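You operate a simulated robot arm through the tools that you are given. There is no shell and no other tool. Be economical: measure what you need, move in short steps, check, and stop when the job is done.

You are at the controls of a simulated two-armed robot. One attempt, no reset.

## Task
Take the grey tape and put it on top of the yellow tin. Take the grey module from the top of the dark bench and put it on top of the grey filter there. Push the second chest drawer from the top shut. Open the nut drawer, take the nut from there and leave it on the job card and shut the drawer again. Shut the top drawer of the drawer cabinet. Take the 10 mm brass elbow from the wooden bench and leave it on the deck of the blue stand. Do these in any order. Set down upright: grey module, brass elbow.

Only the result counts: the job must be done as asked and must still hold three seconds after the hand-in. Knocking over, shifting, dropping, spilling or breaking anything else fails it.

## Robot
Two 7-joint arms with three-finger grippers on one trunk, on a base that drives. Base frame: it is fixed to the floor where the robot stands at the start and does not move with it; the origin is under the middle of the robot, x ahead of it, y to its left, z up; the surface under the hand at the start is at about z = 78. Units: cm, degrees, N and s.
The left shoulder is at the start at [9, 12.6, 108.6], the right one opposite. With the tool pointing down near the work surface each hand reaches from about 38 to 86 cm from the robot's upright axis, wherever it stands, measured 20 degrees to its own side. Places, roughly: brass elbow [50, 275, 75]; deck of the blue stand (17x20 cm) [-188, 542, 70]; filter [-400, -150, 75]; grey module [-400, -125, 75]; grey tape (8x4x8 cm) [70, 20, 80]; job card [-175, -100, 75]; nut [-150, -100, 75]; nut drawer [-170, -110, 70]; second chest drawer [40, -120, 60]; top drawer of the drawer cabinet [-110, 250, 90]; yellow tin (9x9x10 cm) [70, -110, 100]. Payload 2.94 kg a hand.
The tool frame of a hand sits at the grasp point between the pads (the TCP): z along the fingers, y along the line on which they close. The tips reach 3 cm beyond it. Largest opening 12.8 cm; the body of the gripper starts 9.3 cm behind the TCP.
Orientation is that of the tool frame in the base frame, as a unit quaternion [w, x, y, z]. With the fingers straight down and closing along the base's y, the tool's x points along the base's -x, its y along +y and its z along -z.

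## Interface
- The arms move only by the tool drive_tool. It takes "left_targets", "right_targets" or both (then of equal length, played together; a hand with none holds still); each is a list of rows, each a list of 7 numbers: the shift along the base's x, y, z in cm, then the turn, a rotation vector about the base's x, y, z in degrees, then the opening, from 0 (shut) to 1 (fully open). In form: [[tx, ty, tz, ax, ay, az, fingers], ...]. A call has 1 to 20 rows; each row is the pose to reach, as a shift and turn from the pose commanded when the call began. Rows are played at 5 a second. More than 5 cm and 8.6 degrees between two rows, or a gripper value outside its range, and nothing of the call is played. Where a pose cannot be reached the arm comes as near as it can. A force on the tool above 40 N (or 10 N above the force at the start of the call, whichever is more), or a blocked arm, ends the call early, and 0.2 s more pass. Each finger halts on what it meets, pressing with about 40 N; the grip force reading is that of the motor and also rises with nothing between the fingers. The clock runs only during rows and for 0.2 s after the last one: add rows that repeat a pose to give the fingers time. It gives the time, the measured TCP pose, the force on the tool (base axes), the opening and the grip force at its end, in the units of the frame above (readings bear some noise), with the torque about the TCP (base axes, N m) and any sound that the robot's microphone picked up.
- Cameras (640 x 400 px; columns grow to the right, rows downward): "scene" is now at [22.83, 0.1, 126.15]; the picture's right is [0.02, -1.00, 0.00], its down [-0.43, -0.01, -0.90] and it looks along [0.90, 0.02, -0.43] (base axes); focal length 278 px, centre (320, 200). "left" rides on the left gripper at [6.9, 1.5, -12] in its tool frame; the picture's right is [-0.21, 0.98, 0.00], its down [-0.82, -0.18, -0.54] and it looks along [-0.53, -0.12, 0.84] (tool axes); focal length 251 px, centre (320, 200). "right" rides on the right gripper at [6.9, -1.5, -12] in its tool frame; the picture's right is [0.21, 0.98, 0.00], its down [-0.82, 0.18, -0.54] and it looks along [-0.53, 0.12, 0.84] (tool axes); focal length 251 px, centre (320, 200). There is no depth. A picture from a camera that has moved, and an enlarged one, comes with that camera's place and axes in the base frame and with its lens.
- camera(camera): a new picture of that camera. No time passes.
- slide_trunk(by): slides the trunk up (or, below 0, down) by that many cm; the arms and the scene camera ride with it, the base frame stays. It gives what a move gives, with no picture.
- roll_base(legs): drives the robot by 1 to 6 legs, each [ahead, left, turn to the left] in cm, cm and degrees, along the robot's own axes; the way and the turn of a leg run together, so that a leg with both is an arc; at most 150 cm and 180 degrees a leg. The arms and the cameras ride along, it lands a little off, and it stops where it bumps. It gives what a move gives.
- aim_head(pan, tilt): turns the head with the scene camera to pan (to the left, within 80 degrees either way) and tilt (down, from -29 to 69), counted from straight ahead of the robot. It gives what a move gives.
- enlarge(camera, box): a new picture of the part [left, top, right, bottom] of that camera's present view, enlarged. No time passes.
- hand_in(): hands the job in; it is judged then, once.

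Go step by step. Nothing tells you exact positions but the pictures and the camera data: compare them with the known pose of the tool, close in by small moves and look again before you grip or let go. The budget is 186 turns and 166 pictures, counting those below and the enlarged ones. Unless the task says otherwise, let go and move clear before handing in.

The tools are called after "Call:" as a command line: name --argument value ..., lists and objects as JSON in quotes. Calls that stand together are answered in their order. drive_tool: Moves the arms, as the interface text tells. Its arguments: {"type":"object","properties":{"left_targets":{"type":"array","items":{"type":"array","items":{"type":"number"}}},"right_targets":{"type":"array","items":{"type":"array","items":{"type":"number"}}}},"required":[]} The other tools are called the same way: slide_trunk (by) slides the trunk up or down; roll_base (legs) drives the base; aim_head (pan, tilt) turns the head that bears the scene camera; camera (camera) takes a picture; enlarge (camera, box) takes an enlarged picture of a part of a camera's view; hand_in () hands the job in.

At the start:

```text
clock: 0.0
left_ee_pos: [58.3, 33.11, 100.84]
left_orientation: [0.0, 0.0, 1.0, 0.0]
left_ft_force: [0.3, 0.1, -0.2]
left_torque: [-0.04, -0.02, -0.01]
left_finger_gap: 12.81
left_grip_force: 0.1
right_ee_pos: [40.38, -8.87, 110.22]
right_orientation: [0.0, 0.0, 1.0, 0.0]
right_ft_force: [-0.7, -0.1, 0.5]
right_torque: [-0.02, -0.03, 0.01]
right_finger_gap: 12.8
right_grip_force: 0.1
trunk travel left (down, up): [-30.0, 24.7]
robot x, y, heading: [-0.34, 0.04, -0.0]
head pan, tilt: [1.1, 25.2]
```

scene: 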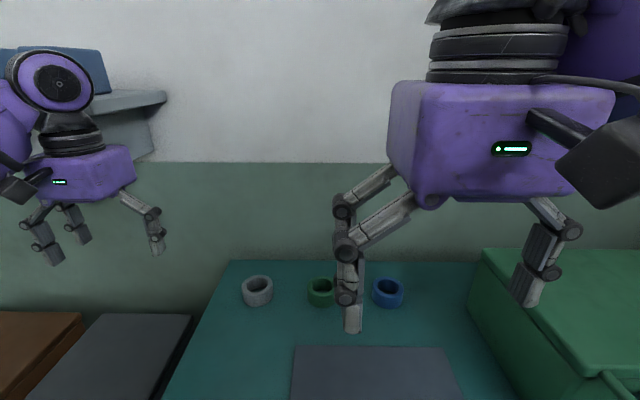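
right: 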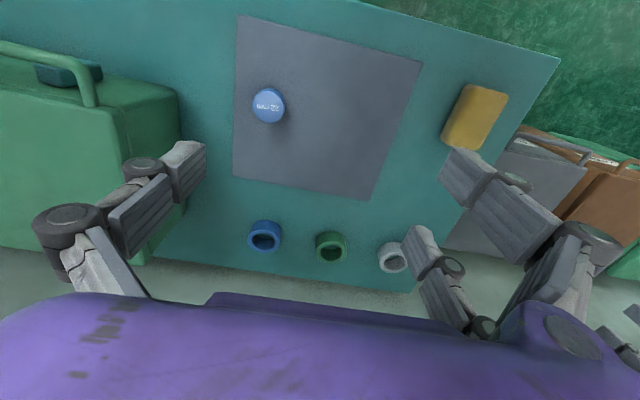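
left: 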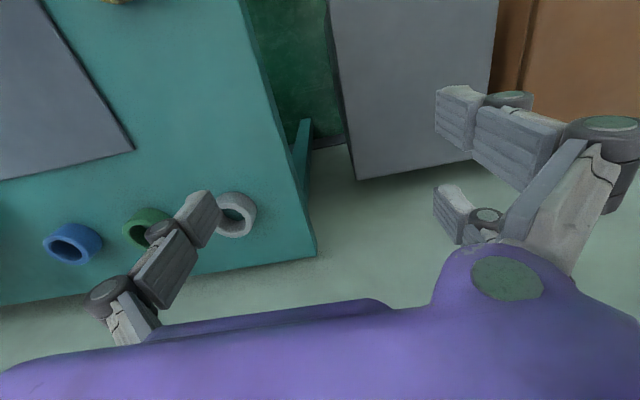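

The grey, green and blue tape rolls stand on the teal bench ahead. I'll look around to the right for the chest and the yellow tin, and enlarge the grey tape.

Call:
enlarge --camera "left" --box '[20, 140, 320, 320]'

Call:
enlarge --camera "scene" --box '[220, 250, 420, 375]'

Call:
aim_head --pan -60 --tilt 25

```text
2.13 times, centred on (170, 230) of left
camera zoom: at [51.4, 34.64, 112.97], right [0.21, 0.98, 0.0], down [0.82, -0.18, 0.54], along [0.53, -0.12, -0.84], focal length 536 px, centre (640, 136)
```

zoom: 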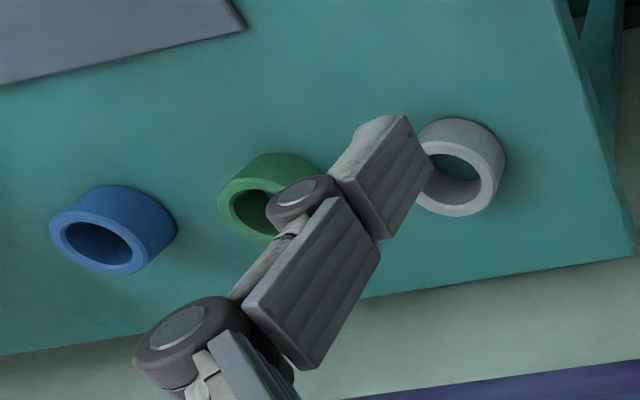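

```text
3.20 times, centred on (320, 312) of scene
camera zoom: at [22.83, 0.1, 126.15], right [0.02, -1.0, 0.0], down [-0.43, -0.01, -0.9], along [0.9, 0.02, -0.43], focal length 889 px, centre (320, -160)
```

zoom: 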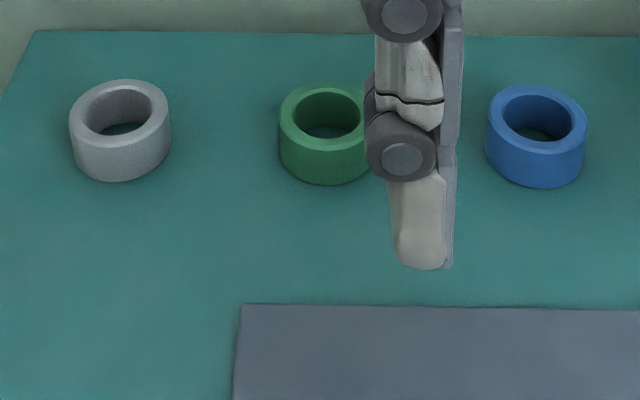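

```text
clock: 1.3
left_ee_pos: [58.32, 33.16, 100.93]
left_orientation: [0.0, 0.0, 1.0, 0.0]
left_ft_force: [0.3, 0.7, 0.2]
left_torque: [0.01, 0.02, 0.01]
left_finger_gap: 12.77
left_grip_force: 0.0
right_ee_pos: [40.26, -8.8, 110.13]
right_orientation: [0.0, 0.0, 1.0, 0.001]
right_ft_force: [0.0, 0.0, 0.2]
right_torque: [-0.01, -0.01, -0.02]
right_finger_gap: 12.8
right_grip_force: 0.1
trunk travel left (down, up): [-30.0, 24.7]
robot x, y, heading: [-0.22, -0.02, -0.3]
head pan, tilt: [-60.0, 25.0]
```

The grey tape lies flat at about (71.5, 15.7), and its middle is near z 80. Next I look to the right.

Call:
camera --camera "scene"

Call:
drive_tool --left_targets '[[3, -4, 0, 0, 0, 0, 1], [6, -8, 0, 0, 0, 0, 1], [9, -12, 0, 0, 0, 0, 1], [12.5, -16, -1, 0, 0, 0, 1], [13, -17.4, -5, 0, 0, 0, 1], [13, -17.4, -8, 0, 0, 0, 1], [13, -17.4, -8, 0, 0, 0, 1]]'

Call:
camera --camera "left"

```text
160 pictures are left
camera scene: at [18.23, -8.05, 126.18], right [-0.87, -0.5, 0.0], down [-0.21, 0.37, -0.91], along [0.45, -0.78, -0.42], focal length 278 px, centre (320, 200)
```

scene: 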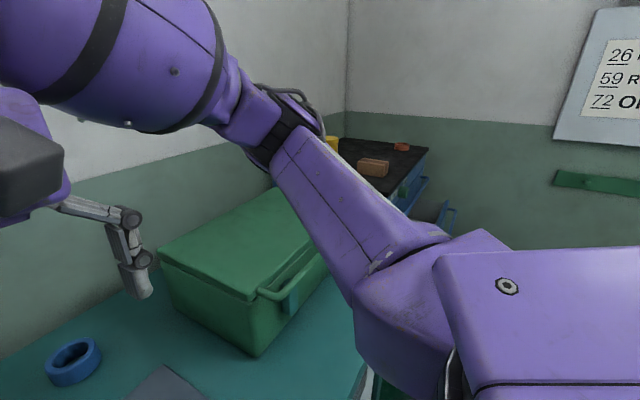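

```text
refused: row 4 steps farther than a row can; nothing moved
```

```text
159 pictures are left
camera left: at [51.4, 34.64, 112.97], right [0.21, 0.98, 0.0], down [0.82, -0.18, 0.54], along [0.53, -0.12, -0.84], focal length 251 px, centre (320, 200)
```

left: 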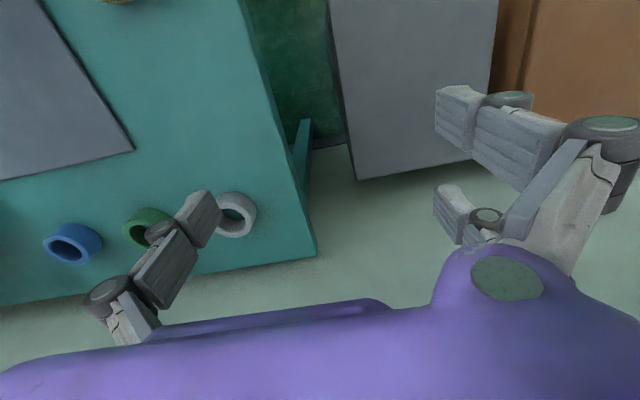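

The chest with the yellow tin is behind the right arm. I move the left hand above the tape in smaller steps.

Call:
drive_tool --left_targets '[[2.5, -3.5, 0, 0, 0, 0, 1], [5, -7, 0, 0, 0, 0, 1], [7.5, -10.5, 0, 0, 0, 0, 1], [10, -14, 0, 0, 0, 0, 1], [13, -17.4, 0, 0, 0, 0, 1], [13, -17.4, -4, 0, 0, 0, 1], [13, -17.4, -8, 0, 0, 0, 1], [13, -17.4, -8, 0, 0, 0, 1]]'

Call:
camera --camera "left"

```text
clock: 3.1
left_ee_pos: [71.33, 15.71, 92.77]
left_orientation: [0.001, -0.001, 1.0, -0.001]
left_ft_force: [-0.6, 0.8, -0.6]
left_torque: [-0.02, -0.04, 0.0]
left_finger_gap: 12.82
left_grip_force: 0.1
right_ee_pos: [40.29, -8.79, 110.21]
right_orientation: [0.0, 0.0, 1.0, 0.0]
right_ft_force: [-0.8, 0.5, -0.2]
right_torque: [0.0, -0.01, 0.02]
right_finger_gap: 12.78
right_grip_force: 0.0
trunk travel left (down, up): [-30.0, 24.7]
robot x, y, heading: [0.46, 0.0, 0.2]
head pan, tilt: [-60.0, 25.0]
```

```text
158 pictures are left
camera left: at [64.49, 17.18, 104.7], right [0.21, 0.98, 0.0], down [0.82, -0.18, 0.54], along [0.53, -0.12, -0.84], focal length 251 px, centre (320, 200)
```

left: 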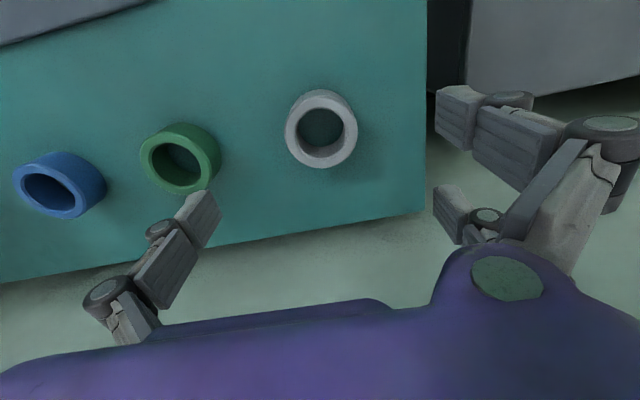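

The tape now sits where a point straight below the TCP should appear. I descend and grip.

Call:
drive_tool --left_targets '[[0, 0, -4, 0, 0, 0, 1], [0, 0, -8, 0, 0, 0, 1], [0, 0, -11, 0, 0, 0, 1], [0, 0, -11, 0, 0, 0, 0.8], [0, 0, -11, 0, 0, 0, 0.55], [0, 0, -11, 0, 0, 0, 0.5], [0, 0, -11, 0, 0, 0, 0.4], [0, 0, -11, 0, 0, 0, 0.4]]'

Call:
camera --camera "left"

```text
clock: 4.9
left_ee_pos: [71.42, 15.56, 82.09]
left_orientation: [0.0, 0.0, 1.0, 0.0]
left_ft_force: [-0.6, -0.7, -0.5]
left_torque: [0.03, -0.02, 0.0]
left_finger_gap: 6.86
left_grip_force: 39.8
right_ee_pos: [40.36, -8.91, 110.11]
right_orientation: [0.0, 0.0, 1.0, 0.001]
right_ft_force: [0.6, -0.1, -0.1]
right_torque: [-0.01, -0.06, -0.01]
right_finger_gap: 12.79
right_grip_force: 0.1
trunk travel left (down, up): [-30.0, 24.7]
robot x, y, heading: [-0.03, -0.06, -0.2]
head pan, tilt: [-60.0, 25.0]
```

```text
157 pictures are left
camera left: at [64.56, 17.03, 94.05], right [0.21, 0.98, 0.0], down [0.82, -0.18, 0.54], along [0.53, -0.12, -0.84], focal length 251 px, centre (320, 200)
```

left: 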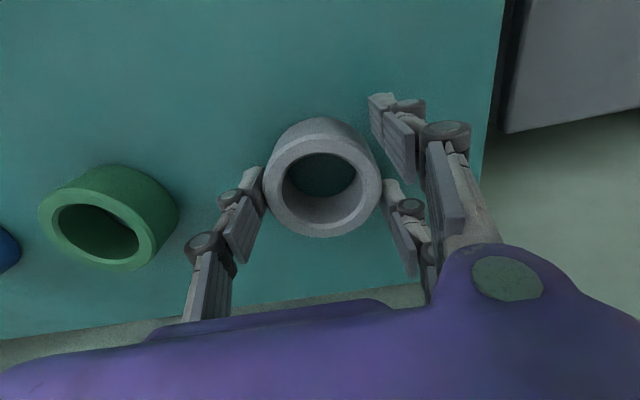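

The tape is held (6.9 cm wide). I lift it, pull it closer, and look to the right rear.

Call:
drive_tool --left_targets '[[0, 0, 4, 0, 0, 0, 0.4], [0, 0, 8, 0, 0, 0, 0.4], [0, 0, 12, 0, 0, 0, 0.4], [0, 0, 16, 0, 0, 0, 0.4], [-4, 0, 19, 0, 0, 0, 0.4], [-8, 0, 22, 0, 0, 0, 0.4], [-12, 1, 25, 0, 0, 0, 0.4], [-16, 2, 27, 0, 0, 0, 0.4], [-20, 3, 29, 0, 0, 0, 0.4], [-24, 4, 30, 0, 0, 0, 0.4]]'

Call:
aim_head --pan -80 --tilt 25

Call:
camera --camera "scene"

Call:
aim_head --pan 80 --tilt 20

Call:
camera --camera "scene"

```text
refused: row 7 steps farther than a row can; nothing moved
```

```text
clock: 5.7
left_ee_pos: [71.42, 15.67, 82.07]
left_orientation: [0.0, -0.001, 1.0, 0.0]
left_ft_force: [0.3, 0.7, 0.2]
left_torque: [0.02, -0.01, -0.02]
left_finger_gap: 6.88
left_grip_force: 39.7
right_ee_pos: [40.23, -8.91, 110.08]
right_orientation: [0.0, 0.0, 1.0, 0.0]
right_ft_force: [-0.1, -0.7, -0.2]
right_torque: [-0.01, 0.02, -0.01]
right_finger_gap: 12.79
right_grip_force: 0.1
trunk travel left (down, up): [-30.0, 24.7]
robot x, y, heading: [-0.42, -0.09, 0.0]
head pan, tilt: [-80.0, 25.0]
```

```text
156 pictures are left
camera scene: at [15.22, -9.15, 126.18], right [-0.98, -0.17, 0.0], down [-0.07, 0.42, -0.91], along [0.16, -0.89, -0.42], focal length 278 px, centre (320, 200)
```

scene: 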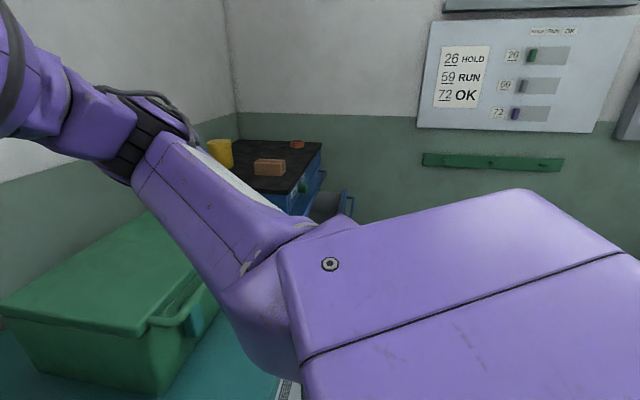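

```text
clock: 8.2
left_ee_pos: [71.5, 15.59, 82.04]
left_orientation: [0.0, 0.0, 1.0, 0.001]
left_ft_force: [-0.8, -0.1, 0.6]
left_torque: [0.04, -0.02, 0.01]
left_finger_gap: 6.87
left_grip_force: 39.6
right_ee_pos: [40.33, -8.81, 110.08]
right_orientation: [-0.001, 0.0, 1.0, 0.001]
right_ft_force: [0.2, 0.0, 0.9]
right_torque: [-0.04, -0.02, 0.01]
right_finger_gap: 12.81
right_grip_force: 0.1
trunk travel left (down, up): [-30.0, 24.7]
robot x, y, heading: [-0.06, -0.11, -0.1]
head pan, tilt: [80.0, 20.0]
```

```text
155 pictures are left
camera scene: at [15.24, 9.09, 126.99], right [0.98, -0.17, 0.0], down [-0.06, -0.34, -0.94], along [0.16, 0.93, -0.34], focal length 278 px, centre (320, 200)
```

scene: 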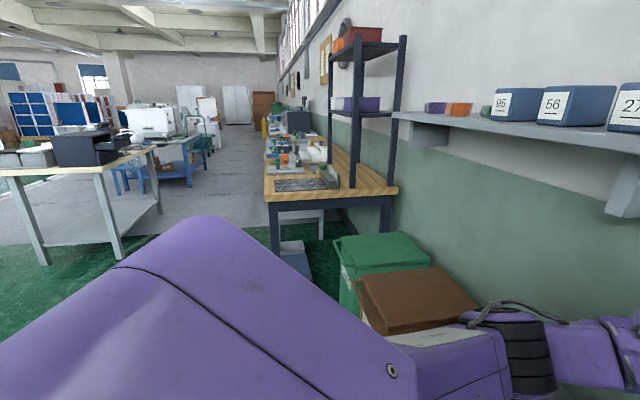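

The chest stands in the right corner facing −x, with the tin on its far left. I lift the tape and pull back before driving.

Call:
drive_tool --left_targets '[[0, 0, 4, 0, 0, 0, 0.4], [0, 0, 8, 0, 0, 0, 0.4], [0, 0, 12, 0, 0, 0, 0.4], [0, 0, 16, 0, 0, 0, 0.4], [0, 0, 20, 0, 0, 0, 0.4], [-3, 0, 23, 0, 0, 0, 0.4], [-6, 0, 26, 0, 0, 0, 0.4], [-9, 0, 29, 0, 0, 0, 0.4], [-13, 2, 31, 0, 0, 0, 0.4], [-17, 3, 32, 0, 0, 0, 0.4]]'

Call:
roll_base --legs '[[-40, 0, 0]]'

Call:
aim_head --pan -35 --tilt 20

Call:
camera --camera "scene"

Call:
camera --camera "left"

```text
clock: 10.4
left_ee_pos: [54.48, 18.91, 114.09]
left_orientation: [0.0, 0.0, 1.0, 0.0]
left_ft_force: [1.0, -0.4, -1.8]
left_torque: [0.03, 0.01, -0.01]
left_finger_gap: 6.87
left_grip_force: 40.1
right_ee_pos: [40.14, -8.89, 110.17]
right_orientation: [0.001, 0.0, 1.0, 0.001]
right_ft_force: [-0.7, 0.9, -0.2]
right_torque: [-0.02, -0.03, -0.03]
right_finger_gap: 12.8
right_grip_force: 0.0
trunk travel left (down, up): [-30.0, 24.7]
robot x, y, heading: [-0.38, 0.02, 0.1]
head pan, tilt: [80.0, 20.0]
```

```text
clock: 12.8
left_ee_pos: [15.93, 18.86, 114.18]
left_orientation: [0.0, 0.002, 1.0, 0.0]
left_ft_force: [0.2, 0.4, -0.3]
left_torque: [0.01, -0.02, 0.01]
left_finger_gap: 6.85
left_grip_force: 40.2
right_ee_pos: [1.42, -9.03, 110.12]
right_orientation: [0.0, 0.002, 1.0, 0.0]
right_ft_force: [0.1, 0.0, 0.5]
right_torque: [-0.01, 0.02, 0.0]
right_finger_gap: 12.8
right_grip_force: 0.1
trunk travel left (down, up): [-30.0, 24.7]
robot x, y, heading: [-38.76, 0.03, -0.5]
head pan, tilt: [80.0, 20.0]
```

```text
clock: 14.8
left_ee_pos: [15.79, 18.71, 113.98]
left_orientation: [0.0, 0.002, 1.0, 0.0]
left_ft_force: [-0.5, -0.2, -1.0]
left_torque: [-0.01, 0.0, 0.0]
left_finger_gap: 6.84
left_grip_force: 40.0
right_ee_pos: [1.39, -8.87, 110.03]
right_orientation: [0.0, 0.002, 1.0, 0.0]
right_ft_force: [-0.1, 0.4, -0.1]
right_torque: [0.04, 0.0, -0.01]
right_finger_gap: 12.76
right_grip_force: 0.1
trunk travel left (down, up): [-30.0, 24.7]
robot x, y, heading: [-38.97, 0.16, -0.1]
head pan, tilt: [-35.0, 20.0]
```

```text
154 pictures are left
camera scene: at [-17.67, -5.42, 126.98], right [-0.58, -0.82, 0.0], down [-0.28, 0.2, -0.94], along [0.77, -0.54, -0.34], focal length 278 px, centre (320, 200)
```

scene: 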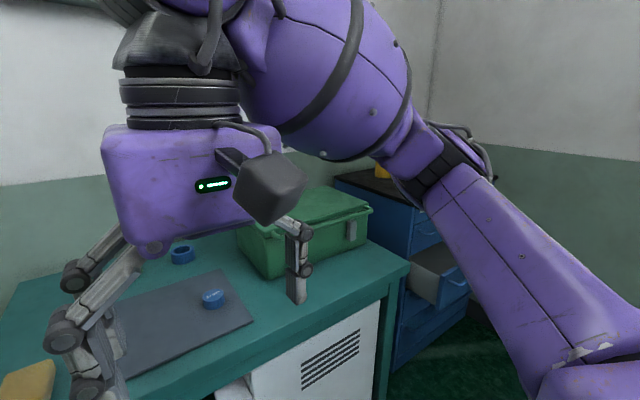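

```text
153 pictures are left
camera left: at [9.0, 20.28, 126.08], right [0.22, 0.98, 0.0], down [0.82, -0.18, 0.54], along [0.53, -0.12, -0.84], focal length 251 px, centre (320, 200)
```

left: 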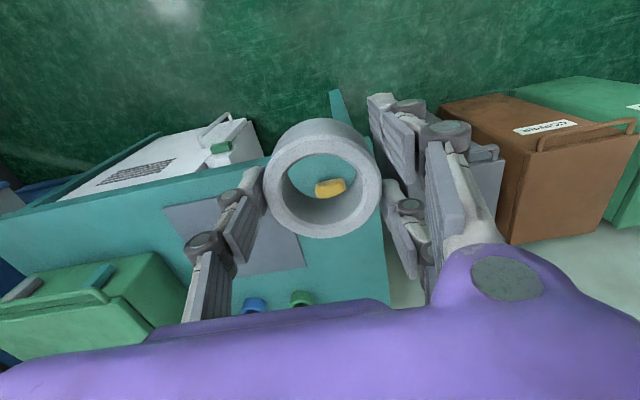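

The second drawer of the chest is open. I strafe right toward it and look again.

Call:
roll_base --legs '[[0, -85, 0]]'

Call:
aim_head --pan -5 --tilt 25

Call:
camera --camera "scene"

Call:
camera --camera "right"

```text
clock: 22.6
left_ee_pos: [15.71, -65.17, 114.0]
left_orientation: [0.0, -0.001, 1.0, 0.0]
left_ft_force: [-0.3, 0.5, -1.9]
left_torque: [0.03, 0.02, 0.0]
left_finger_gap: 6.89
left_grip_force: 40.0
right_ee_pos: [1.3, -92.94, 110.14]
right_orientation: [0.0, 0.0, 1.0, 0.0]
right_ft_force: [0.4, 1.1, -1.4]
right_torque: [0.0, 0.0, -0.05]
right_finger_gap: 12.82
right_grip_force: 0.1
trunk travel left (down, up): [-30.0, 24.7]
robot x, y, heading: [-38.99, -84.05, 0.1]
head pan, tilt: [-35.0, 20.0]
```

```text
clock: 23.5
left_ee_pos: [15.65, -65.25, 114.08]
left_orientation: [0.0, -0.001, 1.0, 0.0]
left_ft_force: [0.5, -0.4, -1.0]
left_torque: [0.01, 0.04, -0.01]
left_finger_gap: 6.87
left_grip_force: 40.4
right_ee_pos: [1.38, -93.0, 110.07]
right_orientation: [0.0, 0.0, 1.0, 0.001]
right_ft_force: [0.4, -0.2, 0.2]
right_torque: [0.01, 0.01, 0.02]
right_finger_gap: 12.81
right_grip_force: 0.1
trunk travel left (down, up): [-30.0, 24.7]
robot x, y, heading: [-38.93, -84.07, -0.0]
head pan, tilt: [-5.0, 25.0]
```

```text
152 pictures are left
camera scene: at [-16.23, -85.03, 126.18], right [-0.09, -1.0, 0.0], down [-0.42, 0.04, -0.91], along [0.9, -0.08, -0.42], focal length 278 px, centre (320, 200)
```

scene: 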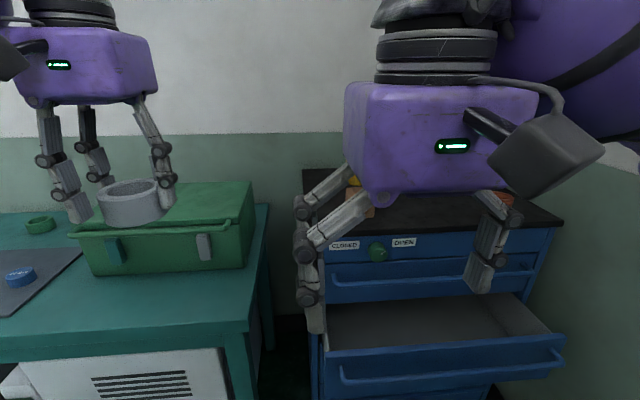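

```text
151 pictures are left
camera right: at [-5.59, -94.52, 122.05], right [-0.22, 0.98, 0.0], down [0.82, 0.18, 0.54], along [0.53, 0.12, -0.84], focal length 251 px, centre (320, 200)
```

right: 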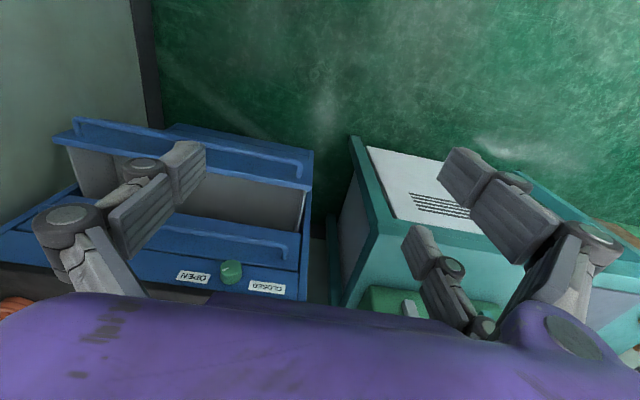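

The open second drawer's front is around x≈26, y≈−118, z≈62. I close the right fingers, tilt the hand forward and lower it in front of the drawer.

Call:
drive_tool --right_targets '[[0.3, -2.1, -3.75, 0, -5, 0, 0.5], [0.6, -4.2, -7.5, 0, -10, 0, 0.1], [0.9, -6.3, -11.25, 0, -15, 0, 0], [1.2, -8.4, -15, 0, -20, 0, 0], [1.5, -10.5, -18.75, 0, -25, 0, 0], [1.8, -12.6, -22.5, 0, -30, 0, 0], [2.1, -14.7, -26.25, 0, -35, 0, 0], [2.4, -16.8, -30, 0, -40, 0, 0], [2.7, -18.9, -33.75, 0, -45, 0, 0], [3, -21, -37.5, 0, -50, 0, 0], [3.3, -23.1, -41.25, 0, -55, 0, 0], [3.6, -25, -45, 0, -60, 0, 0], [3.6, -25, -45, 0, -60, 0, 0]]'

Call:
aim_head --pan -25 --tilt 40

Call:
camera --camera "scene"

Call:
camera --camera "right"

```text
clock: 26.3
left_ee_pos: [15.76, -65.2, 114.13]
left_orientation: [0.0, -0.001, 1.0, 0.0]
left_ft_force: [-0.3, -0.1, -0.2]
left_torque: [-0.01, -0.01, 0.0]
left_finger_gap: 6.85
left_grip_force: 39.8
right_ee_pos: [4.9, -117.76, 65.31]
right_orientation: [0.5, 0.0, 0.866, -0.001]
right_ft_force: [1.0, 0.2, 0.6]
right_torque: [0.0, 0.02, 0.0]
right_finger_gap: 0.0
right_grip_force: 2.9
right hand out of reach, approached as far as the arm can: row 3, 4, 5, 6, 7, 8, 9
trunk travel left (down, up): [-30.0, 24.7]
robot x, y, heading: [-38.88, -84.2, 0.1]
head pan, tilt: [-5.0, 25.0]
```

```text
clock: 27.1
left_ee_pos: [15.71, -65.26, 114.1]
left_orientation: [0.0, -0.002, 1.0, 0.0]
left_ft_force: [0.3, -0.2, -1.8]
left_torque: [-0.01, 0.02, -0.02]
left_finger_gap: 6.83
left_grip_force: 40.0
right_ee_pos: [4.87, -117.91, 65.45]
right_orientation: [0.5, -0.001, 0.866, 0.0]
right_ft_force: [-0.3, -0.4, 0.3]
right_torque: [0.03, 0.01, 0.0]
right_finger_gap: 0.0
right_grip_force: 3.0
trunk travel left (down, up): [-30.0, 24.7]
robot x, y, heading: [-38.75, -83.95, 0.1]
head pan, tilt: [-25.0, 40.0]
```

```text
150 pictures are left
camera scene: at [-17.7, -87.8, 123.85], right [-0.42, -0.91, 0.0], down [-0.58, 0.27, -0.77], along [0.69, -0.32, -0.64], focal length 278 px, centre (320, 200)
```

scene: 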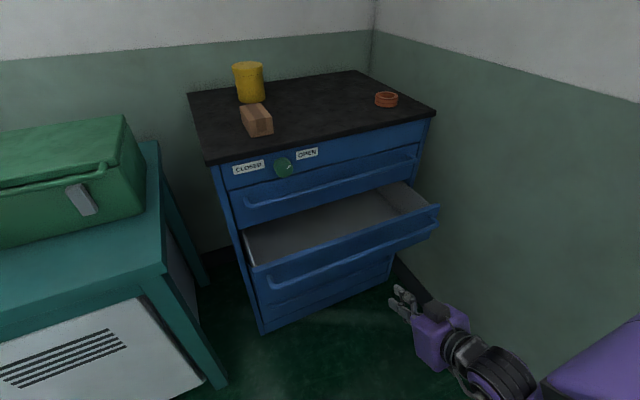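

```text
149 pictures are left
camera right: at [-9.02, -119.38, 65.41], right [-0.11, 0.98, -0.19], down [-0.06, 0.18, 0.98], along [0.99, 0.12, 0.04], focal length 251 px, centre (320, 200)
```

right: 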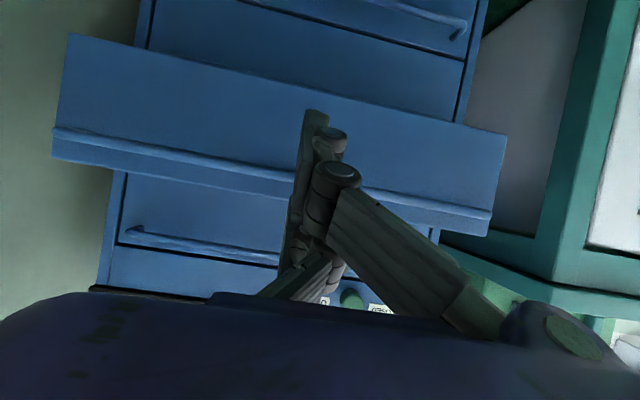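

The right view shows the drawer front squarely ahead. I go 5 cm lower and push forward.

Call:
drive_tool --right_targets '[[0, -1, -3, 0, 0, 0, 0], [2, -2.2, -6, 0, 0, 0, 0], [6, -2.2, -6, 0, 0, 0, 0], [10, -2.2, -6, 0, 0, 0, 0], [13, -2.2, -6, 0, 0, 0, 0], [16, -2.2, -6, 0, 0, 0, 0], [18, -2.2, -6, 0, 0, 0, 0], [20, -2.2, -6, 0, 0, 0, 0], [22, -2.2, -6, 0, 0, 0, 0], [24, -2.2, -6, 0, 0, 0, 0]]'

Call:
camera --camera "scene"

```text
clock: 29.3
left_ee_pos: [15.68, -65.29, 114.1]
left_orientation: [0.0, -0.001, 1.0, 0.001]
left_ft_force: [0.2, -0.5, -0.8]
left_torque: [-0.01, 0.04, 0.0]
left_finger_gap: 6.86
left_grip_force: 39.9
right_ee_pos: [29.04, -119.96, 59.27]
right_orientation: [0.501, 0.0, 0.865, 0.0]
right_ft_force: [0.3, -0.5, 0.3]
right_torque: [0.0, -0.02, 0.02]
right_finger_gap: 0.0
right_grip_force: 3.2
trunk travel left (down, up): [-30.0, 24.7]
robot x, y, heading: [-38.54, -84.26, 0.0]
head pan, tilt: [-25.0, 40.0]
```

```text
148 pictures are left
camera scene: at [-17.65, -87.8, 123.84], right [-0.42, -0.91, 0.0], down [-0.58, 0.27, -0.77], along [0.69, -0.32, -0.64], focal length 278 px, centre (320, 200)
```

scene: 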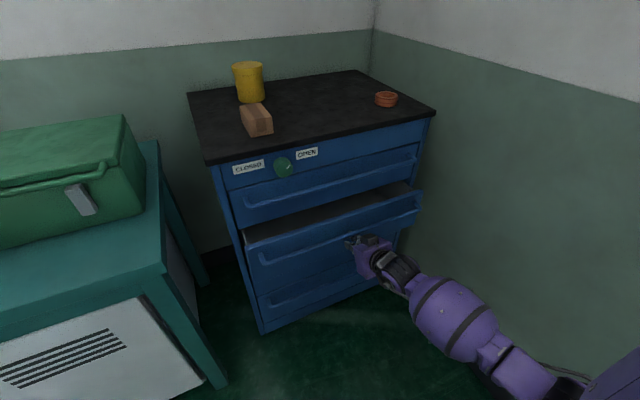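

The drawer is sliding in. I keep pushing.

Call:
drive_tool --right_targets '[[2, 0, 0, 0, 0, 0, 0], [4, 0, 0, 0, 0, 0, 0], [6, 0, 0, 0, 0, 0, 0], [8, 0, 0, 0, 0, 0, 0], [9, 0, 0, 0, 0, 0, 0], [10, 0, 0, 0, 0, 0, 0], [11, 0, 0, 0, 0, 0, 0], [12, 0, 0, 0, 0, 0, 0], [13, 0, 0, 0, 0, 0, 0]]'

Call:
camera --camera "scene"

```text
clock: 30.4
left_ee_pos: [15.47, -65.34, 114.09]
left_orientation: [-0.001, 0.0, 1.0, 0.0]
left_ft_force: [1.0, 0.3, -0.7]
left_torque: [0.03, 0.02, 0.02]
left_finger_gap: 6.86
left_grip_force: 40.2
right_ee_pos: [36.64, -120.27, 58.98]
right_orientation: [0.5, -0.001, 0.866, 0.0]
right_ft_force: [-15.6, 2.8, 6.6]
right_torque: [-0.06, -0.54, -0.11]
right_finger_gap: 0.01
right_grip_force: 3.3
trunk travel left (down, up): [-30.0, 24.7]
robot x, y, heading: [-38.99, -84.32, 0.2]
head pan, tilt: [-25.0, 40.0]
stopped in row 5 (right hand): the force on the tool passed its limit at 68 N (the readings are from after the stop); the commanded pose is now the measured one
```

```text
147 pictures are left
camera scene: at [-17.81, -87.83, 123.86], right [-0.42, -0.91, 0.0], down [-0.58, 0.27, -0.77], along [0.69, -0.32, -0.64], focal length 278 px, centre (320, 200)
```

scene: 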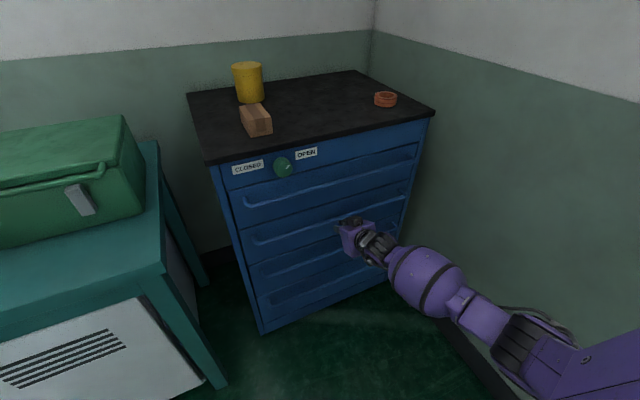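

The drawer looks flush. I back the right hand off and raise it again.

Call:
drive_tool --right_targets '[[-4, 0, 0, 0, 0, 0, 0], [-8, 0, 0, 0, 0, 0, 0], [-12, 0, 0, 0, 0, 0, 0], [-16, 0, 0, 0, 0, 0, 0], [-20, 0, 0, 0, 0, 0, 0], [-24, 0, 1, 0, 0, 0, 0], [-28, 1, 3, 0, 0, 0, 0], [-31, 3, 6, 0, 0, 0, 0], [-31.5, 5, 10, 0, 5, 0, 0], [-32, 7.1, 13.75, 0, 10, 0, 0], [-32.3, 9.2, 17.5, 0, 15, 0, 0], [-32.6, 11.3, 21.25, 0, 20, 0, 0], [-32.9, 13.4, 25, 0, 25, 0, 0], [-33, 15.5, 28.75, 0, 30, 0, 0], [-33, 17.6, 32.5, 0, 35, 0, 0], [-33, 19.7, 36.25, 0, 40, 0, 0], [-33, 21.8, 40, 0, 45, 0, 0], [-33, 22, 44, 0, 50, 0, 0], [-33, 22, 48, 0, 55, 0, 0], [-33, 22, 51, 0, 60, 0, 0]]'

Call:
enlarge --camera "scene" --box '[180, 50, 460, 340]'

Call:
slide_trunk --by 12

```text
clock: 34.6
left_ee_pos: [15.76, -65.24, 113.95]
left_orientation: [0.0, -0.001, 1.0, 0.0]
left_ft_force: [0.0, -0.6, 0.6]
left_torque: [-0.02, 0.02, 0.02]
left_finger_gap: 6.86
left_grip_force: 39.9
right_ee_pos: [3.71, -98.62, 110.26]
right_orientation: [-0.003, 0.001, 1.0, 0.0]
right_ft_force: [0.4, -0.1, -0.2]
right_torque: [-0.02, 0.04, 0.03]
right_finger_gap: 0.0
right_grip_force: 3.2
right hand out of reach, approached as far as the arm can: row 11, 12, 13, 14, 15, 16
trunk travel left (down, up): [-30.0, 24.7]
robot x, y, heading: [-38.97, -84.1, -0.0]
head pan, tilt: [-25.0, 40.0]
```

```text
1.38 times, centred on (320, 195) of scene
camera zoom: at [-17.73, -87.78, 123.84], right [-0.42, -0.91, 0.0], down [-0.58, 0.27, -0.77], along [0.69, -0.32, -0.64], focal length 383 px, centre (320, 207)
```

zoom: 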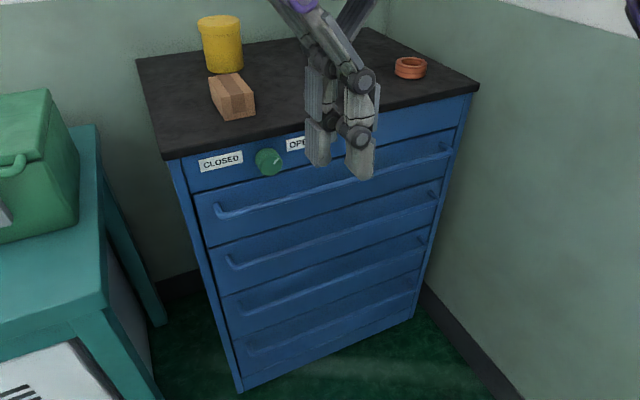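

```text
clock: 36.1
left_ee_pos: [15.78, -65.19, 125.93]
left_orientation: [0.0, 0.0, 1.0, 0.0]
left_ft_force: [1.4, -0.2, -1.6]
left_torque: [0.01, -0.01, 0.02]
left_finger_gap: 6.85
left_grip_force: 40.0
right_ee_pos: [3.89, -98.27, 121.81]
right_orientation: [-0.002, 0.0, 1.0, 0.001]
right_ft_force: [-0.1, -0.4, -0.3]
right_torque: [0.0, 0.03, -0.03]
right_finger_gap: 0.02
right_grip_force: 2.7
trunk travel left (down, up): [-42.0, 12.7]
robot x, y, heading: [-39.36, -83.48, -0.0]
head pan, tilt: [-25.0, 40.0]
```

All chest drawers are flush. I drive to the chest with the tape.

Call:
roll_base --legs '[[0, -20, 0], [30, 0, 0]]'

Call:
aim_head --pan 0 --tilt 35

Call:
camera --camera "scene"

Call:
camera --camera "left"

```text
clock: 40.2
left_ee_pos: [46.21, -85.76, 126.09]
left_orientation: [0.001, -0.001, 1.0, 0.0]
left_ft_force: [-0.3, 0.7, 0.0]
left_torque: [0.0, -0.01, -0.04]
left_finger_gap: 6.85
left_grip_force: 40.2
right_ee_pos: [34.24, -118.74, 121.87]
right_orientation: [-0.001, -0.001, 1.0, 0.001]
right_ft_force: [1.0, -0.2, 0.1]
right_torque: [-0.02, 0.0, -0.04]
right_finger_gap: 0.0
right_grip_force: 3.4
trunk travel left (down, up): [-42.0, 12.7]
robot x, y, heading: [-8.76, -104.73, -0.1]
head pan, tilt: [-25.0, 40.0]
```

```text
clock: 41.1
left_ee_pos: [46.13, -85.71, 126.15]
left_orientation: [0.0, -0.001, 1.0, 0.0]
left_ft_force: [-0.1, 0.0, -1.3]
left_torque: [0.01, -0.01, 0.0]
left_finger_gap: 6.86
left_grip_force: 40.2
right_ee_pos: [34.25, -118.67, 121.85]
right_orientation: [-0.001, 0.0, 1.0, 0.001]
right_ft_force: [0.8, 1.0, 0.5]
right_torque: [-0.01, -0.01, 0.02]
right_finger_gap: 0.02
right_grip_force: 2.9
trunk travel left (down, up): [-42.0, 12.7]
robot x, y, heading: [-8.46, -104.6, -0.4]
head pan, tilt: [0.0, 35.0]
```

```text
145 pictures are left
camera scene: at [10.75, -104.73, 136.72], right [0.0, -1.0, 0.0], down [-0.57, 0.0, -0.82], along [0.82, 0.0, -0.57], focal length 278 px, centre (320, 200)
```

scene: 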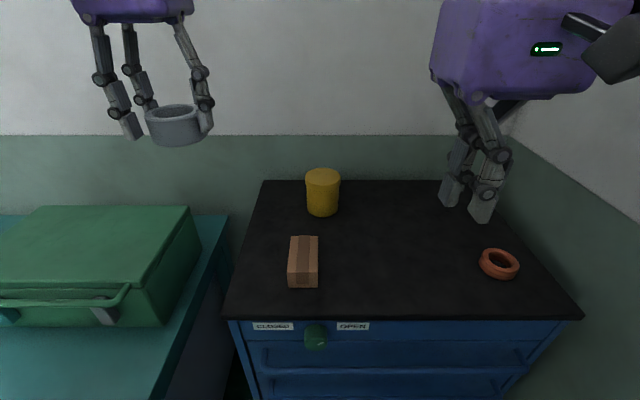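

```text
144 pictures are left
camera left: at [39.33, -84.24, 138.07], right [0.21, 0.98, 0.0], down [0.82, -0.18, 0.54], along [0.53, -0.12, -0.84], focal length 251 px, centre (320, 200)
```

left: 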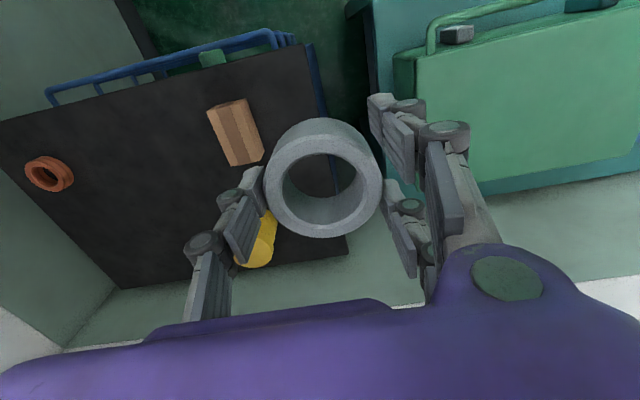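

The tin's top is at about (72.6, −105.5, 102). I bring the tape over it, staying high.

Call:
drive_tool --left_targets '[[3.8, -2.8, 0, 0, 0, 0, 0.4], [7.6, -5.6, 0, 0, 0, 0, 0.4], [11.4, -8.5, 0, 0, 0, 0, 0.4], [15.2, -11.3, 0, 0, 0, 0, 0.4], [19, -14.2, 0, 0, 0, 0, 0.4], [22.7, -17, 0, 0, 0, 0, 0.4], [26.3, -19.8, 0, 0, 0, 0, 0.4], [26.3, -19.8, -4, 0, 0, 0, 0.4], [26.3, -19.8, -8, 0, 0, 0, 0.4], [26.3, -19.8, -8, 0, 0, 0, 0.4]]'

Call:
camera --camera "scene"

Call:
camera --camera "left"

```text
clock: 43.3
left_ee_pos: [67.04, -102.48, 117.42]
left_orientation: [0.0, -0.001, 1.0, 0.0]
left_ft_force: [-0.2, 0.2, -1.1]
left_torque: [0.01, -0.02, 0.0]
left_finger_gap: 6.84
left_grip_force: 40.2
left hand out of reach, approached as far as the arm can: row 5, 6, 7, 8, 9, 10
right_ee_pos: [34.29, -118.79, 121.96]
right_orientation: [-0.001, -0.001, 1.0, 0.001]
right_ft_force: [-0.3, 0.1, -0.4]
right_torque: [0.02, -0.04, -0.02]
right_finger_gap: 0.0
right_grip_force: 2.9
trunk travel left (down, up): [-42.0, 12.7]
robot x, y, heading: [-8.27, -104.48, -0.1]
head pan, tilt: [0.0, 35.0]
```

```text
143 pictures are left
camera scene: at [10.66, -104.72, 136.74], right [0.0, -1.0, 0.0], down [-0.57, 0.0, -0.82], along [0.82, 0.0, -0.57], focal length 278 px, centre (320, 200)
```

scene: 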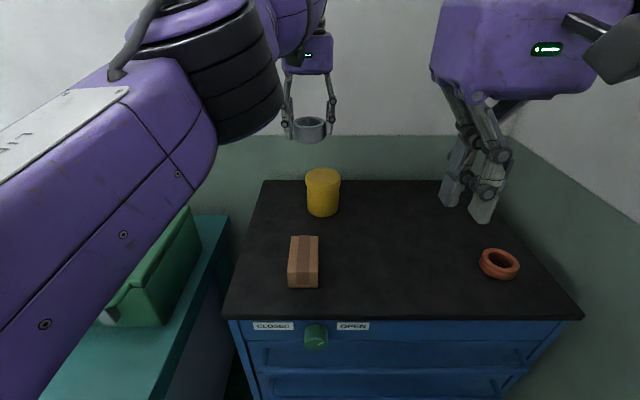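

```text
142 pictures are left
camera left: at [60.15, -100.89, 129.35], right [0.21, 0.98, 0.0], down [0.82, -0.18, 0.54], along [0.53, -0.12, -0.84], focal length 251 px, centre (320, 200)
```

left: 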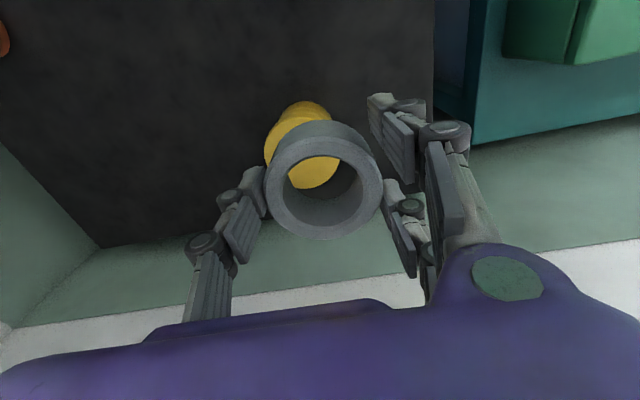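

Out of reach by a few cm, so I drive the base 10 cm nearer.

Call:
roll_base --legs '[[9, 0, 0]]'

Call:
drive_tool --left_targets '[[0, 0, 0, 0, 0, 0, 0.4], [0, 0, 0, 0, 0, 0, 0.4]]'

Call:
camera --camera "left"

Call:
camera --camera "scene"

```text
clock: 44.4
left_ee_pos: [76.1, -101.88, 117.36]
left_orientation: [0.0, -0.003, 1.0, 0.0]
left_ft_force: [0.4, 0.2, -0.9]
left_torque: [-0.04, 0.04, 0.0]
left_finger_gap: 6.86
left_grip_force: 39.5
right_ee_pos: [43.28, -118.65, 121.89]
right_orientation: [-0.001, -0.004, 1.0, 0.001]
right_ft_force: [0.0, 0.9, -1.0]
right_torque: [0.02, -0.01, -0.01]
right_finger_gap: 0.0
right_grip_force: 3.4
trunk travel left (down, up): [-42.0, 12.7]
robot x, y, heading: [0.56, -104.78, 0.5]
head pan, tilt: [0.0, 35.0]
```

```text
clock: 45.0
left_ee_pos: [76.13, -101.95, 117.31]
left_orientation: [0.0, -0.003, 1.0, 0.0]
left_ft_force: [0.3, 1.0, -0.7]
left_torque: [0.02, 0.01, 0.01]
left_finger_gap: 6.83
left_grip_force: 39.6
right_ee_pos: [43.26, -118.44, 121.93]
right_orientation: [-0.001, -0.005, 1.0, 0.001]
right_ft_force: [1.1, -0.3, -0.1]
right_torque: [0.01, 0.02, 0.0]
right_finger_gap: 0.0
right_grip_force: 3.2
trunk travel left (down, up): [-42.0, 12.7]
robot x, y, heading: [0.11, -104.81, 0.5]
head pan, tilt: [0.0, 35.0]
```

```text
141 pictures are left
camera left: at [69.17, -100.49, 129.26], right [0.21, 0.98, 0.0], down [0.82, -0.18, 0.54], along [0.53, -0.11, -0.84], focal length 251 px, centre (320, 200)
```

left: 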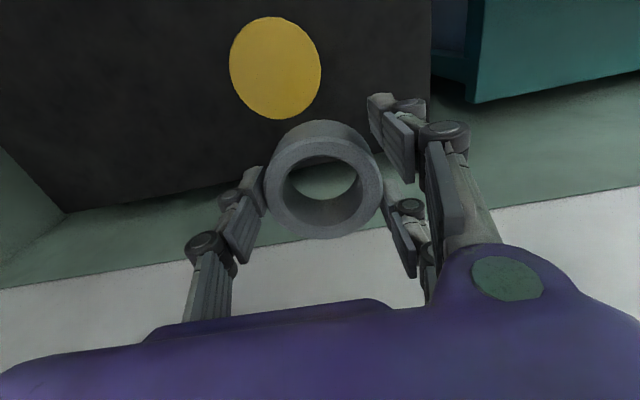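

```text
140 pictures are left
camera scene: at [19.73, -104.59, 136.71], right [0.01, -1.0, 0.0], down [-0.57, 0.0, -0.82], along [0.82, 0.01, -0.57], focal length 278 px, centre (320, 200)
```

scene: 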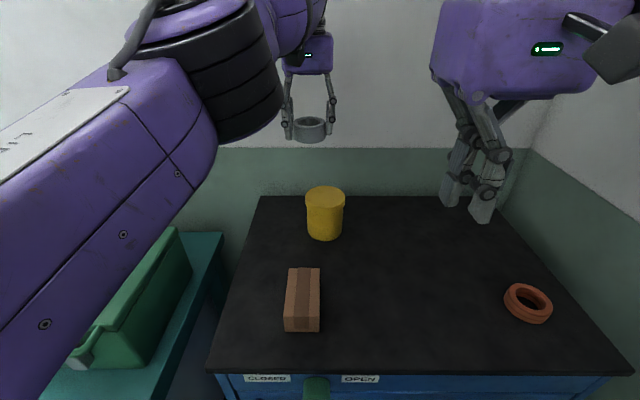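

The left camera puts the tin's top at (70.4, −105). I shift over it and lower to just above.

Call:
drive_tool --left_targets '[[-3, -1.5, 0, 0, 0, 0, 0.4], [-5.7, -3.1, 0, 0, 0, 0, 0.4], [-5.7, -3.1, -4, 0, 0, 0, 0.4], [-5.7, -3.1, -7.5, 0, 0, 0, 0.4], [-5.7, -3.1, -7.5, 0, 0, 0, 0.4]]'

Call:
camera --camera "left"

Call:
enlarge --camera "scene" --box '[240, 80, 400, 260]'

```text
clock: 46.2
left_ee_pos: [75.63, -106.69, 112.35]
left_orientation: [-0.001, -0.003, 1.0, -0.001]
left_ft_force: [0.4, -0.3, -1.0]
left_torque: [0.0, 0.03, -0.01]
left_finger_gap: 6.8
left_grip_force: 39.4
left hand out of reach, approached as far as the arm can: row 1, 2, 3, 4, 5
right_ee_pos: [43.35, -118.34, 121.94]
right_orientation: [-0.001, -0.004, 1.0, 0.001]
right_ft_force: [0.0, 0.0, -0.1]
right_torque: [0.02, 0.02, -0.02]
right_finger_gap: 0.0
right_grip_force: 3.5
trunk travel left (down, up): [-42.0, 12.7]
robot x, y, heading: [0.3, -104.33, 0.7]
head pan, tilt: [0.0, 35.0]
```

```text
139 pictures are left
camera left: at [68.84, -105.27, 124.29], right [0.21, 0.98, 0.0], down [0.82, -0.18, 0.54], along [0.53, -0.11, -0.84], focal length 251 px, centre (320, 200)
```

left: 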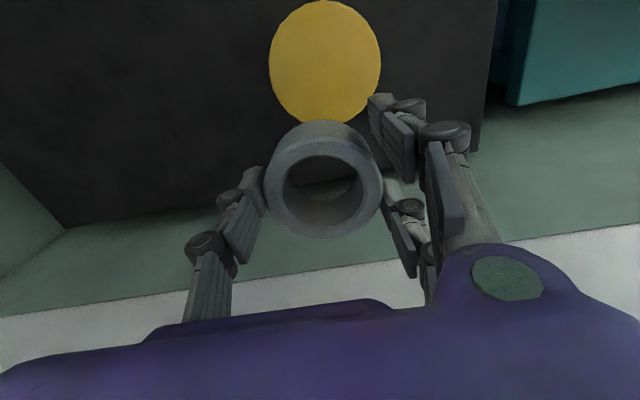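

```text
2.22 times, centred on (320, 170) of scene
camera zoom: at [19.64, -104.57, 136.72], right [0.01, -1.0, 0.0], down [-0.57, 0.0, -0.82], along [0.82, 0.01, -0.57], focal length 617 px, centre (320, 267)
```

zoom: 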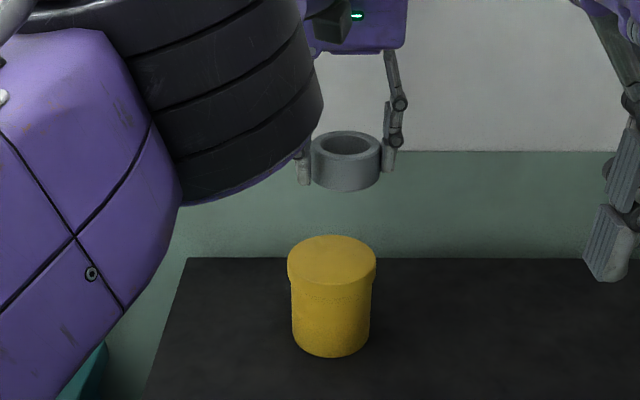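

The commanded pose had been beyond reach. I correct from the true command and check.

Call:
drive_tool --left_targets '[[-2.7, 1.7, 0, 0, 0, 0, 0.4], [-5.5, 3.4, 0, 0, 0, 0, 0.4], [-5.5, 3.4, 0, 0, 0, 0, 0.4]]'

Call:
camera --camera "left"

```text
clock: 47.0
left_ee_pos: [75.85, -105.58, 113.27]
left_orientation: [-0.001, -0.003, 1.0, 0.001]
left_ft_force: [0.1, 0.1, -0.8]
left_torque: [0.01, 0.02, -0.01]
left_finger_gap: 6.84
left_grip_force: 40.0
left hand out of reach, approached as far as the arm can: row 1, 2, 3
right_ee_pos: [43.3, -118.45, 121.82]
right_orientation: [-0.001, -0.005, 1.0, 0.002]
right_ft_force: [-0.5, -0.8, -0.1]
right_torque: [0.02, -0.02, 0.05]
right_finger_gap: 0.01
right_grip_force: 3.1
trunk travel left (down, up): [-42.0, 12.7]
robot x, y, heading: [0.63, -104.51, 0.3]
head pan, tilt: [0.0, 35.0]
```

```text
137 pictures are left
camera left: at [69.0, -104.15, 125.28], right [0.21, 0.98, 0.0], down [0.82, -0.18, 0.54], along [0.53, -0.11, -0.84], focal length 251 px, centre (320, 200)
```

left: 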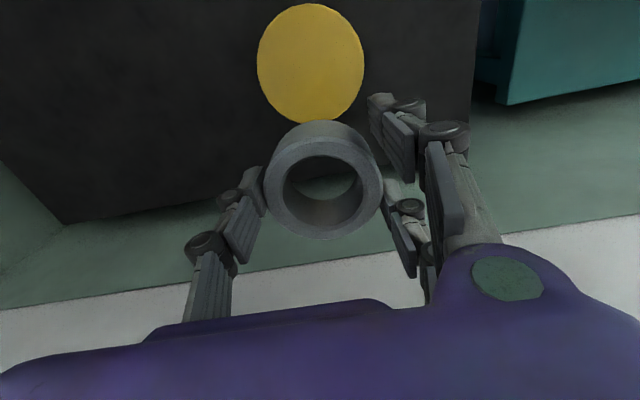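

Call:
drive_tool --left_targets '[[-2.5, 0, 0, 0, 0, 0, 0.4], [-5, 0, 0, 0, 0, 0, 0.4], [-5, 0, 0, 0, 0, 0, 0.4]]'

```text
clock: 47.8
left_ee_pos: [75.41, -106.57, 113.8]
left_orientation: [-0.002, -0.003, 1.0, 0.0]
left_ft_force: [-0.1, -0.2, -0.8]
left_torque: [-0.01, 0.01, 0.03]
left_finger_gap: 6.86
left_grip_force: 40.4
left hand out of reach, approached as far as the arm can: row 1, 2, 3
right_ee_pos: [43.19, -118.48, 121.8]
right_orientation: [-0.002, -0.004, 1.0, 0.001]
right_ft_force: [-0.2, 0.4, -0.6]
right_torque: [0.01, -0.03, -0.02]
right_finger_gap: 0.01
right_grip_force: 2.7
trunk travel left (down, up): [-42.0, 12.7]
robot x, y, heading: [0.43, -104.79, 0.4]
head pan, tilt: [0.0, 35.0]
```

Call:
drive_tool --left_targets '[[0, 2, 2, 0, 0, 0, 0.4], [0, 4, 4, 0, 0, 0, 0.4], [-3, 6, 4, 0, 0, 0, 0.4], [-3, 6, 4, 0, 0, 0, 0.4]]'

```text
clock: 48.8
left_ee_pos: [75.58, -101.59, 118.29]
left_orientation: [-0.001, -0.003, 1.0, 0.001]
left_ft_force: [0.5, 0.9, -1.0]
left_torque: [0.04, -0.02, 0.01]
left_finger_gap: 6.84
left_grip_force: 39.6
left hand out of reach, approached as far as the arm can: row 3, 4
right_ee_pos: [43.15, -118.37, 121.9]
right_orientation: [-0.001, -0.005, 1.0, 0.001]
right_ft_force: [-0.2, -0.3, 0.0]
right_torque: [0.0, -0.03, 0.0]
right_finger_gap: 0.0
right_grip_force: 2.9
trunk travel left (down, up): [-42.0, 12.7]
robot x, y, heading: [0.62, -104.51, 0.4]
head pan, tilt: [0.0, 35.0]
```

Call:
drive_tool --left_targets '[[0, 4, 0, 0, 0, 0, 0.4], [0, 8, 0, 0, 0, 0, 0.4], [0, 8, 0, 0, 0, 0, 0.4]]'

Call:
drive_tool --left_targets '[[-4, 0, 0, 0, 0, 0, 0.4], [-8, 0, 0, 0, 0, 0, 0.4], [-8, 0, 0, 0, 0, 0, 0.4]]'

```text
clock: 49.6
left_ee_pos: [76.93, -93.83, 119.08]
left_orientation: [-0.001, -0.002, 1.0, 0.001]
left_ft_force: [-0.6, -0.2, -1.2]
left_torque: [0.03, -0.01, 0.0]
left_finger_gap: 6.85
left_grip_force: 40.2
left hand out of reach, approached as far as the arm can: row 1, 2, 3
right_ee_pos: [43.3, -118.6, 121.94]
right_orientation: [0.0, -0.004, 1.0, 0.001]
right_ft_force: [-0.7, 0.1, -0.1]
right_torque: [0.04, 0.0, 0.01]
right_finger_gap: 0.01
right_grip_force: 3.3
trunk travel left (down, up): [-42.0, 12.7]
robot x, y, heading: [0.56, -104.48, 0.3]
head pan, tilt: [0.0, 35.0]
```

```text
clock: 50.4
left_ee_pos: [75.91, -94.5, 121.66]
left_orientation: [-0.002, -0.004, 1.0, 0.0]
left_ft_force: [-0.8, 0.4, -1.6]
left_torque: [-0.02, 0.01, 0.04]
left_finger_gap: 6.81
left_grip_force: 40.5
left hand out of reach, approached as far as the arm can: row 1, 2, 3
right_ee_pos: [43.3, -118.45, 121.83]
right_orientation: [-0.001, -0.004, 1.0, 0.001]
right_ft_force: [0.3, 0.9, 0.2]
right_torque: [0.01, 0.02, -0.01]
right_finger_gap: 0.0
right_grip_force: 3.0
trunk travel left (down, up): [-42.0, 12.7]
robot x, y, heading: [0.44, -104.65, 0.5]
head pan, tilt: [0.0, 35.0]
```

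Call:
drive_tool --left_targets '[[-2, 0, 4, 0, 0, 0, 0.4], [-4, 0, 8, 0, 0, 0, 0.4], [-7, 0, 12, 0, 0, 0, 0.4], [-11, 0, 14, 0, 0, 0, 0.4], [-15, 0, 14, 0, 0, 0, 0.4], [-15, 0, 14, 0, 0, 0, 0.4]]'

Call:
camera --camera "scene"

```text
clock: 51.8
left_ee_pos: [60.75, -95.17, 135.68]
left_orientation: [-0.001, -0.002, 1.0, 0.001]
left_ft_force: [-0.3, -0.7, -1.4]
left_torque: [0.1, -0.05, 0.0]
left_finger_gap: 6.84
left_grip_force: 39.6
left hand out of reach, approached as far as the arm can: row 1, 2, 3
right_ee_pos: [43.31, -119.06, 121.9]
right_orientation: [-0.001, -0.003, 1.0, 0.002]
right_ft_force: [-0.5, 0.5, -0.3]
right_torque: [0.06, -0.02, -0.02]
right_finger_gap: 0.0
right_grip_force: 3.0
trunk travel left (down, up): [-42.0, 12.7]
robot x, y, heading: [0.47, -104.69, 0.1]
head pan, tilt: [0.0, 35.0]
```

```text
136 pictures are left
camera scene: at [19.64, -105.1, 136.72], right [0.0, -1.0, 0.0], down [-0.57, 0.0, -0.82], along [0.82, 0.01, -0.57], focal length 278 px, centre (320, 200)
```

scene: 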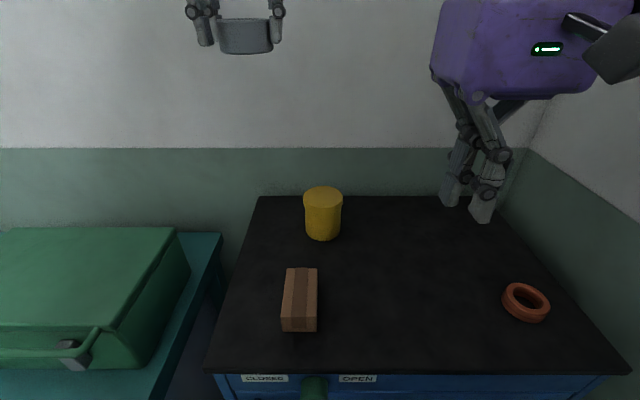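

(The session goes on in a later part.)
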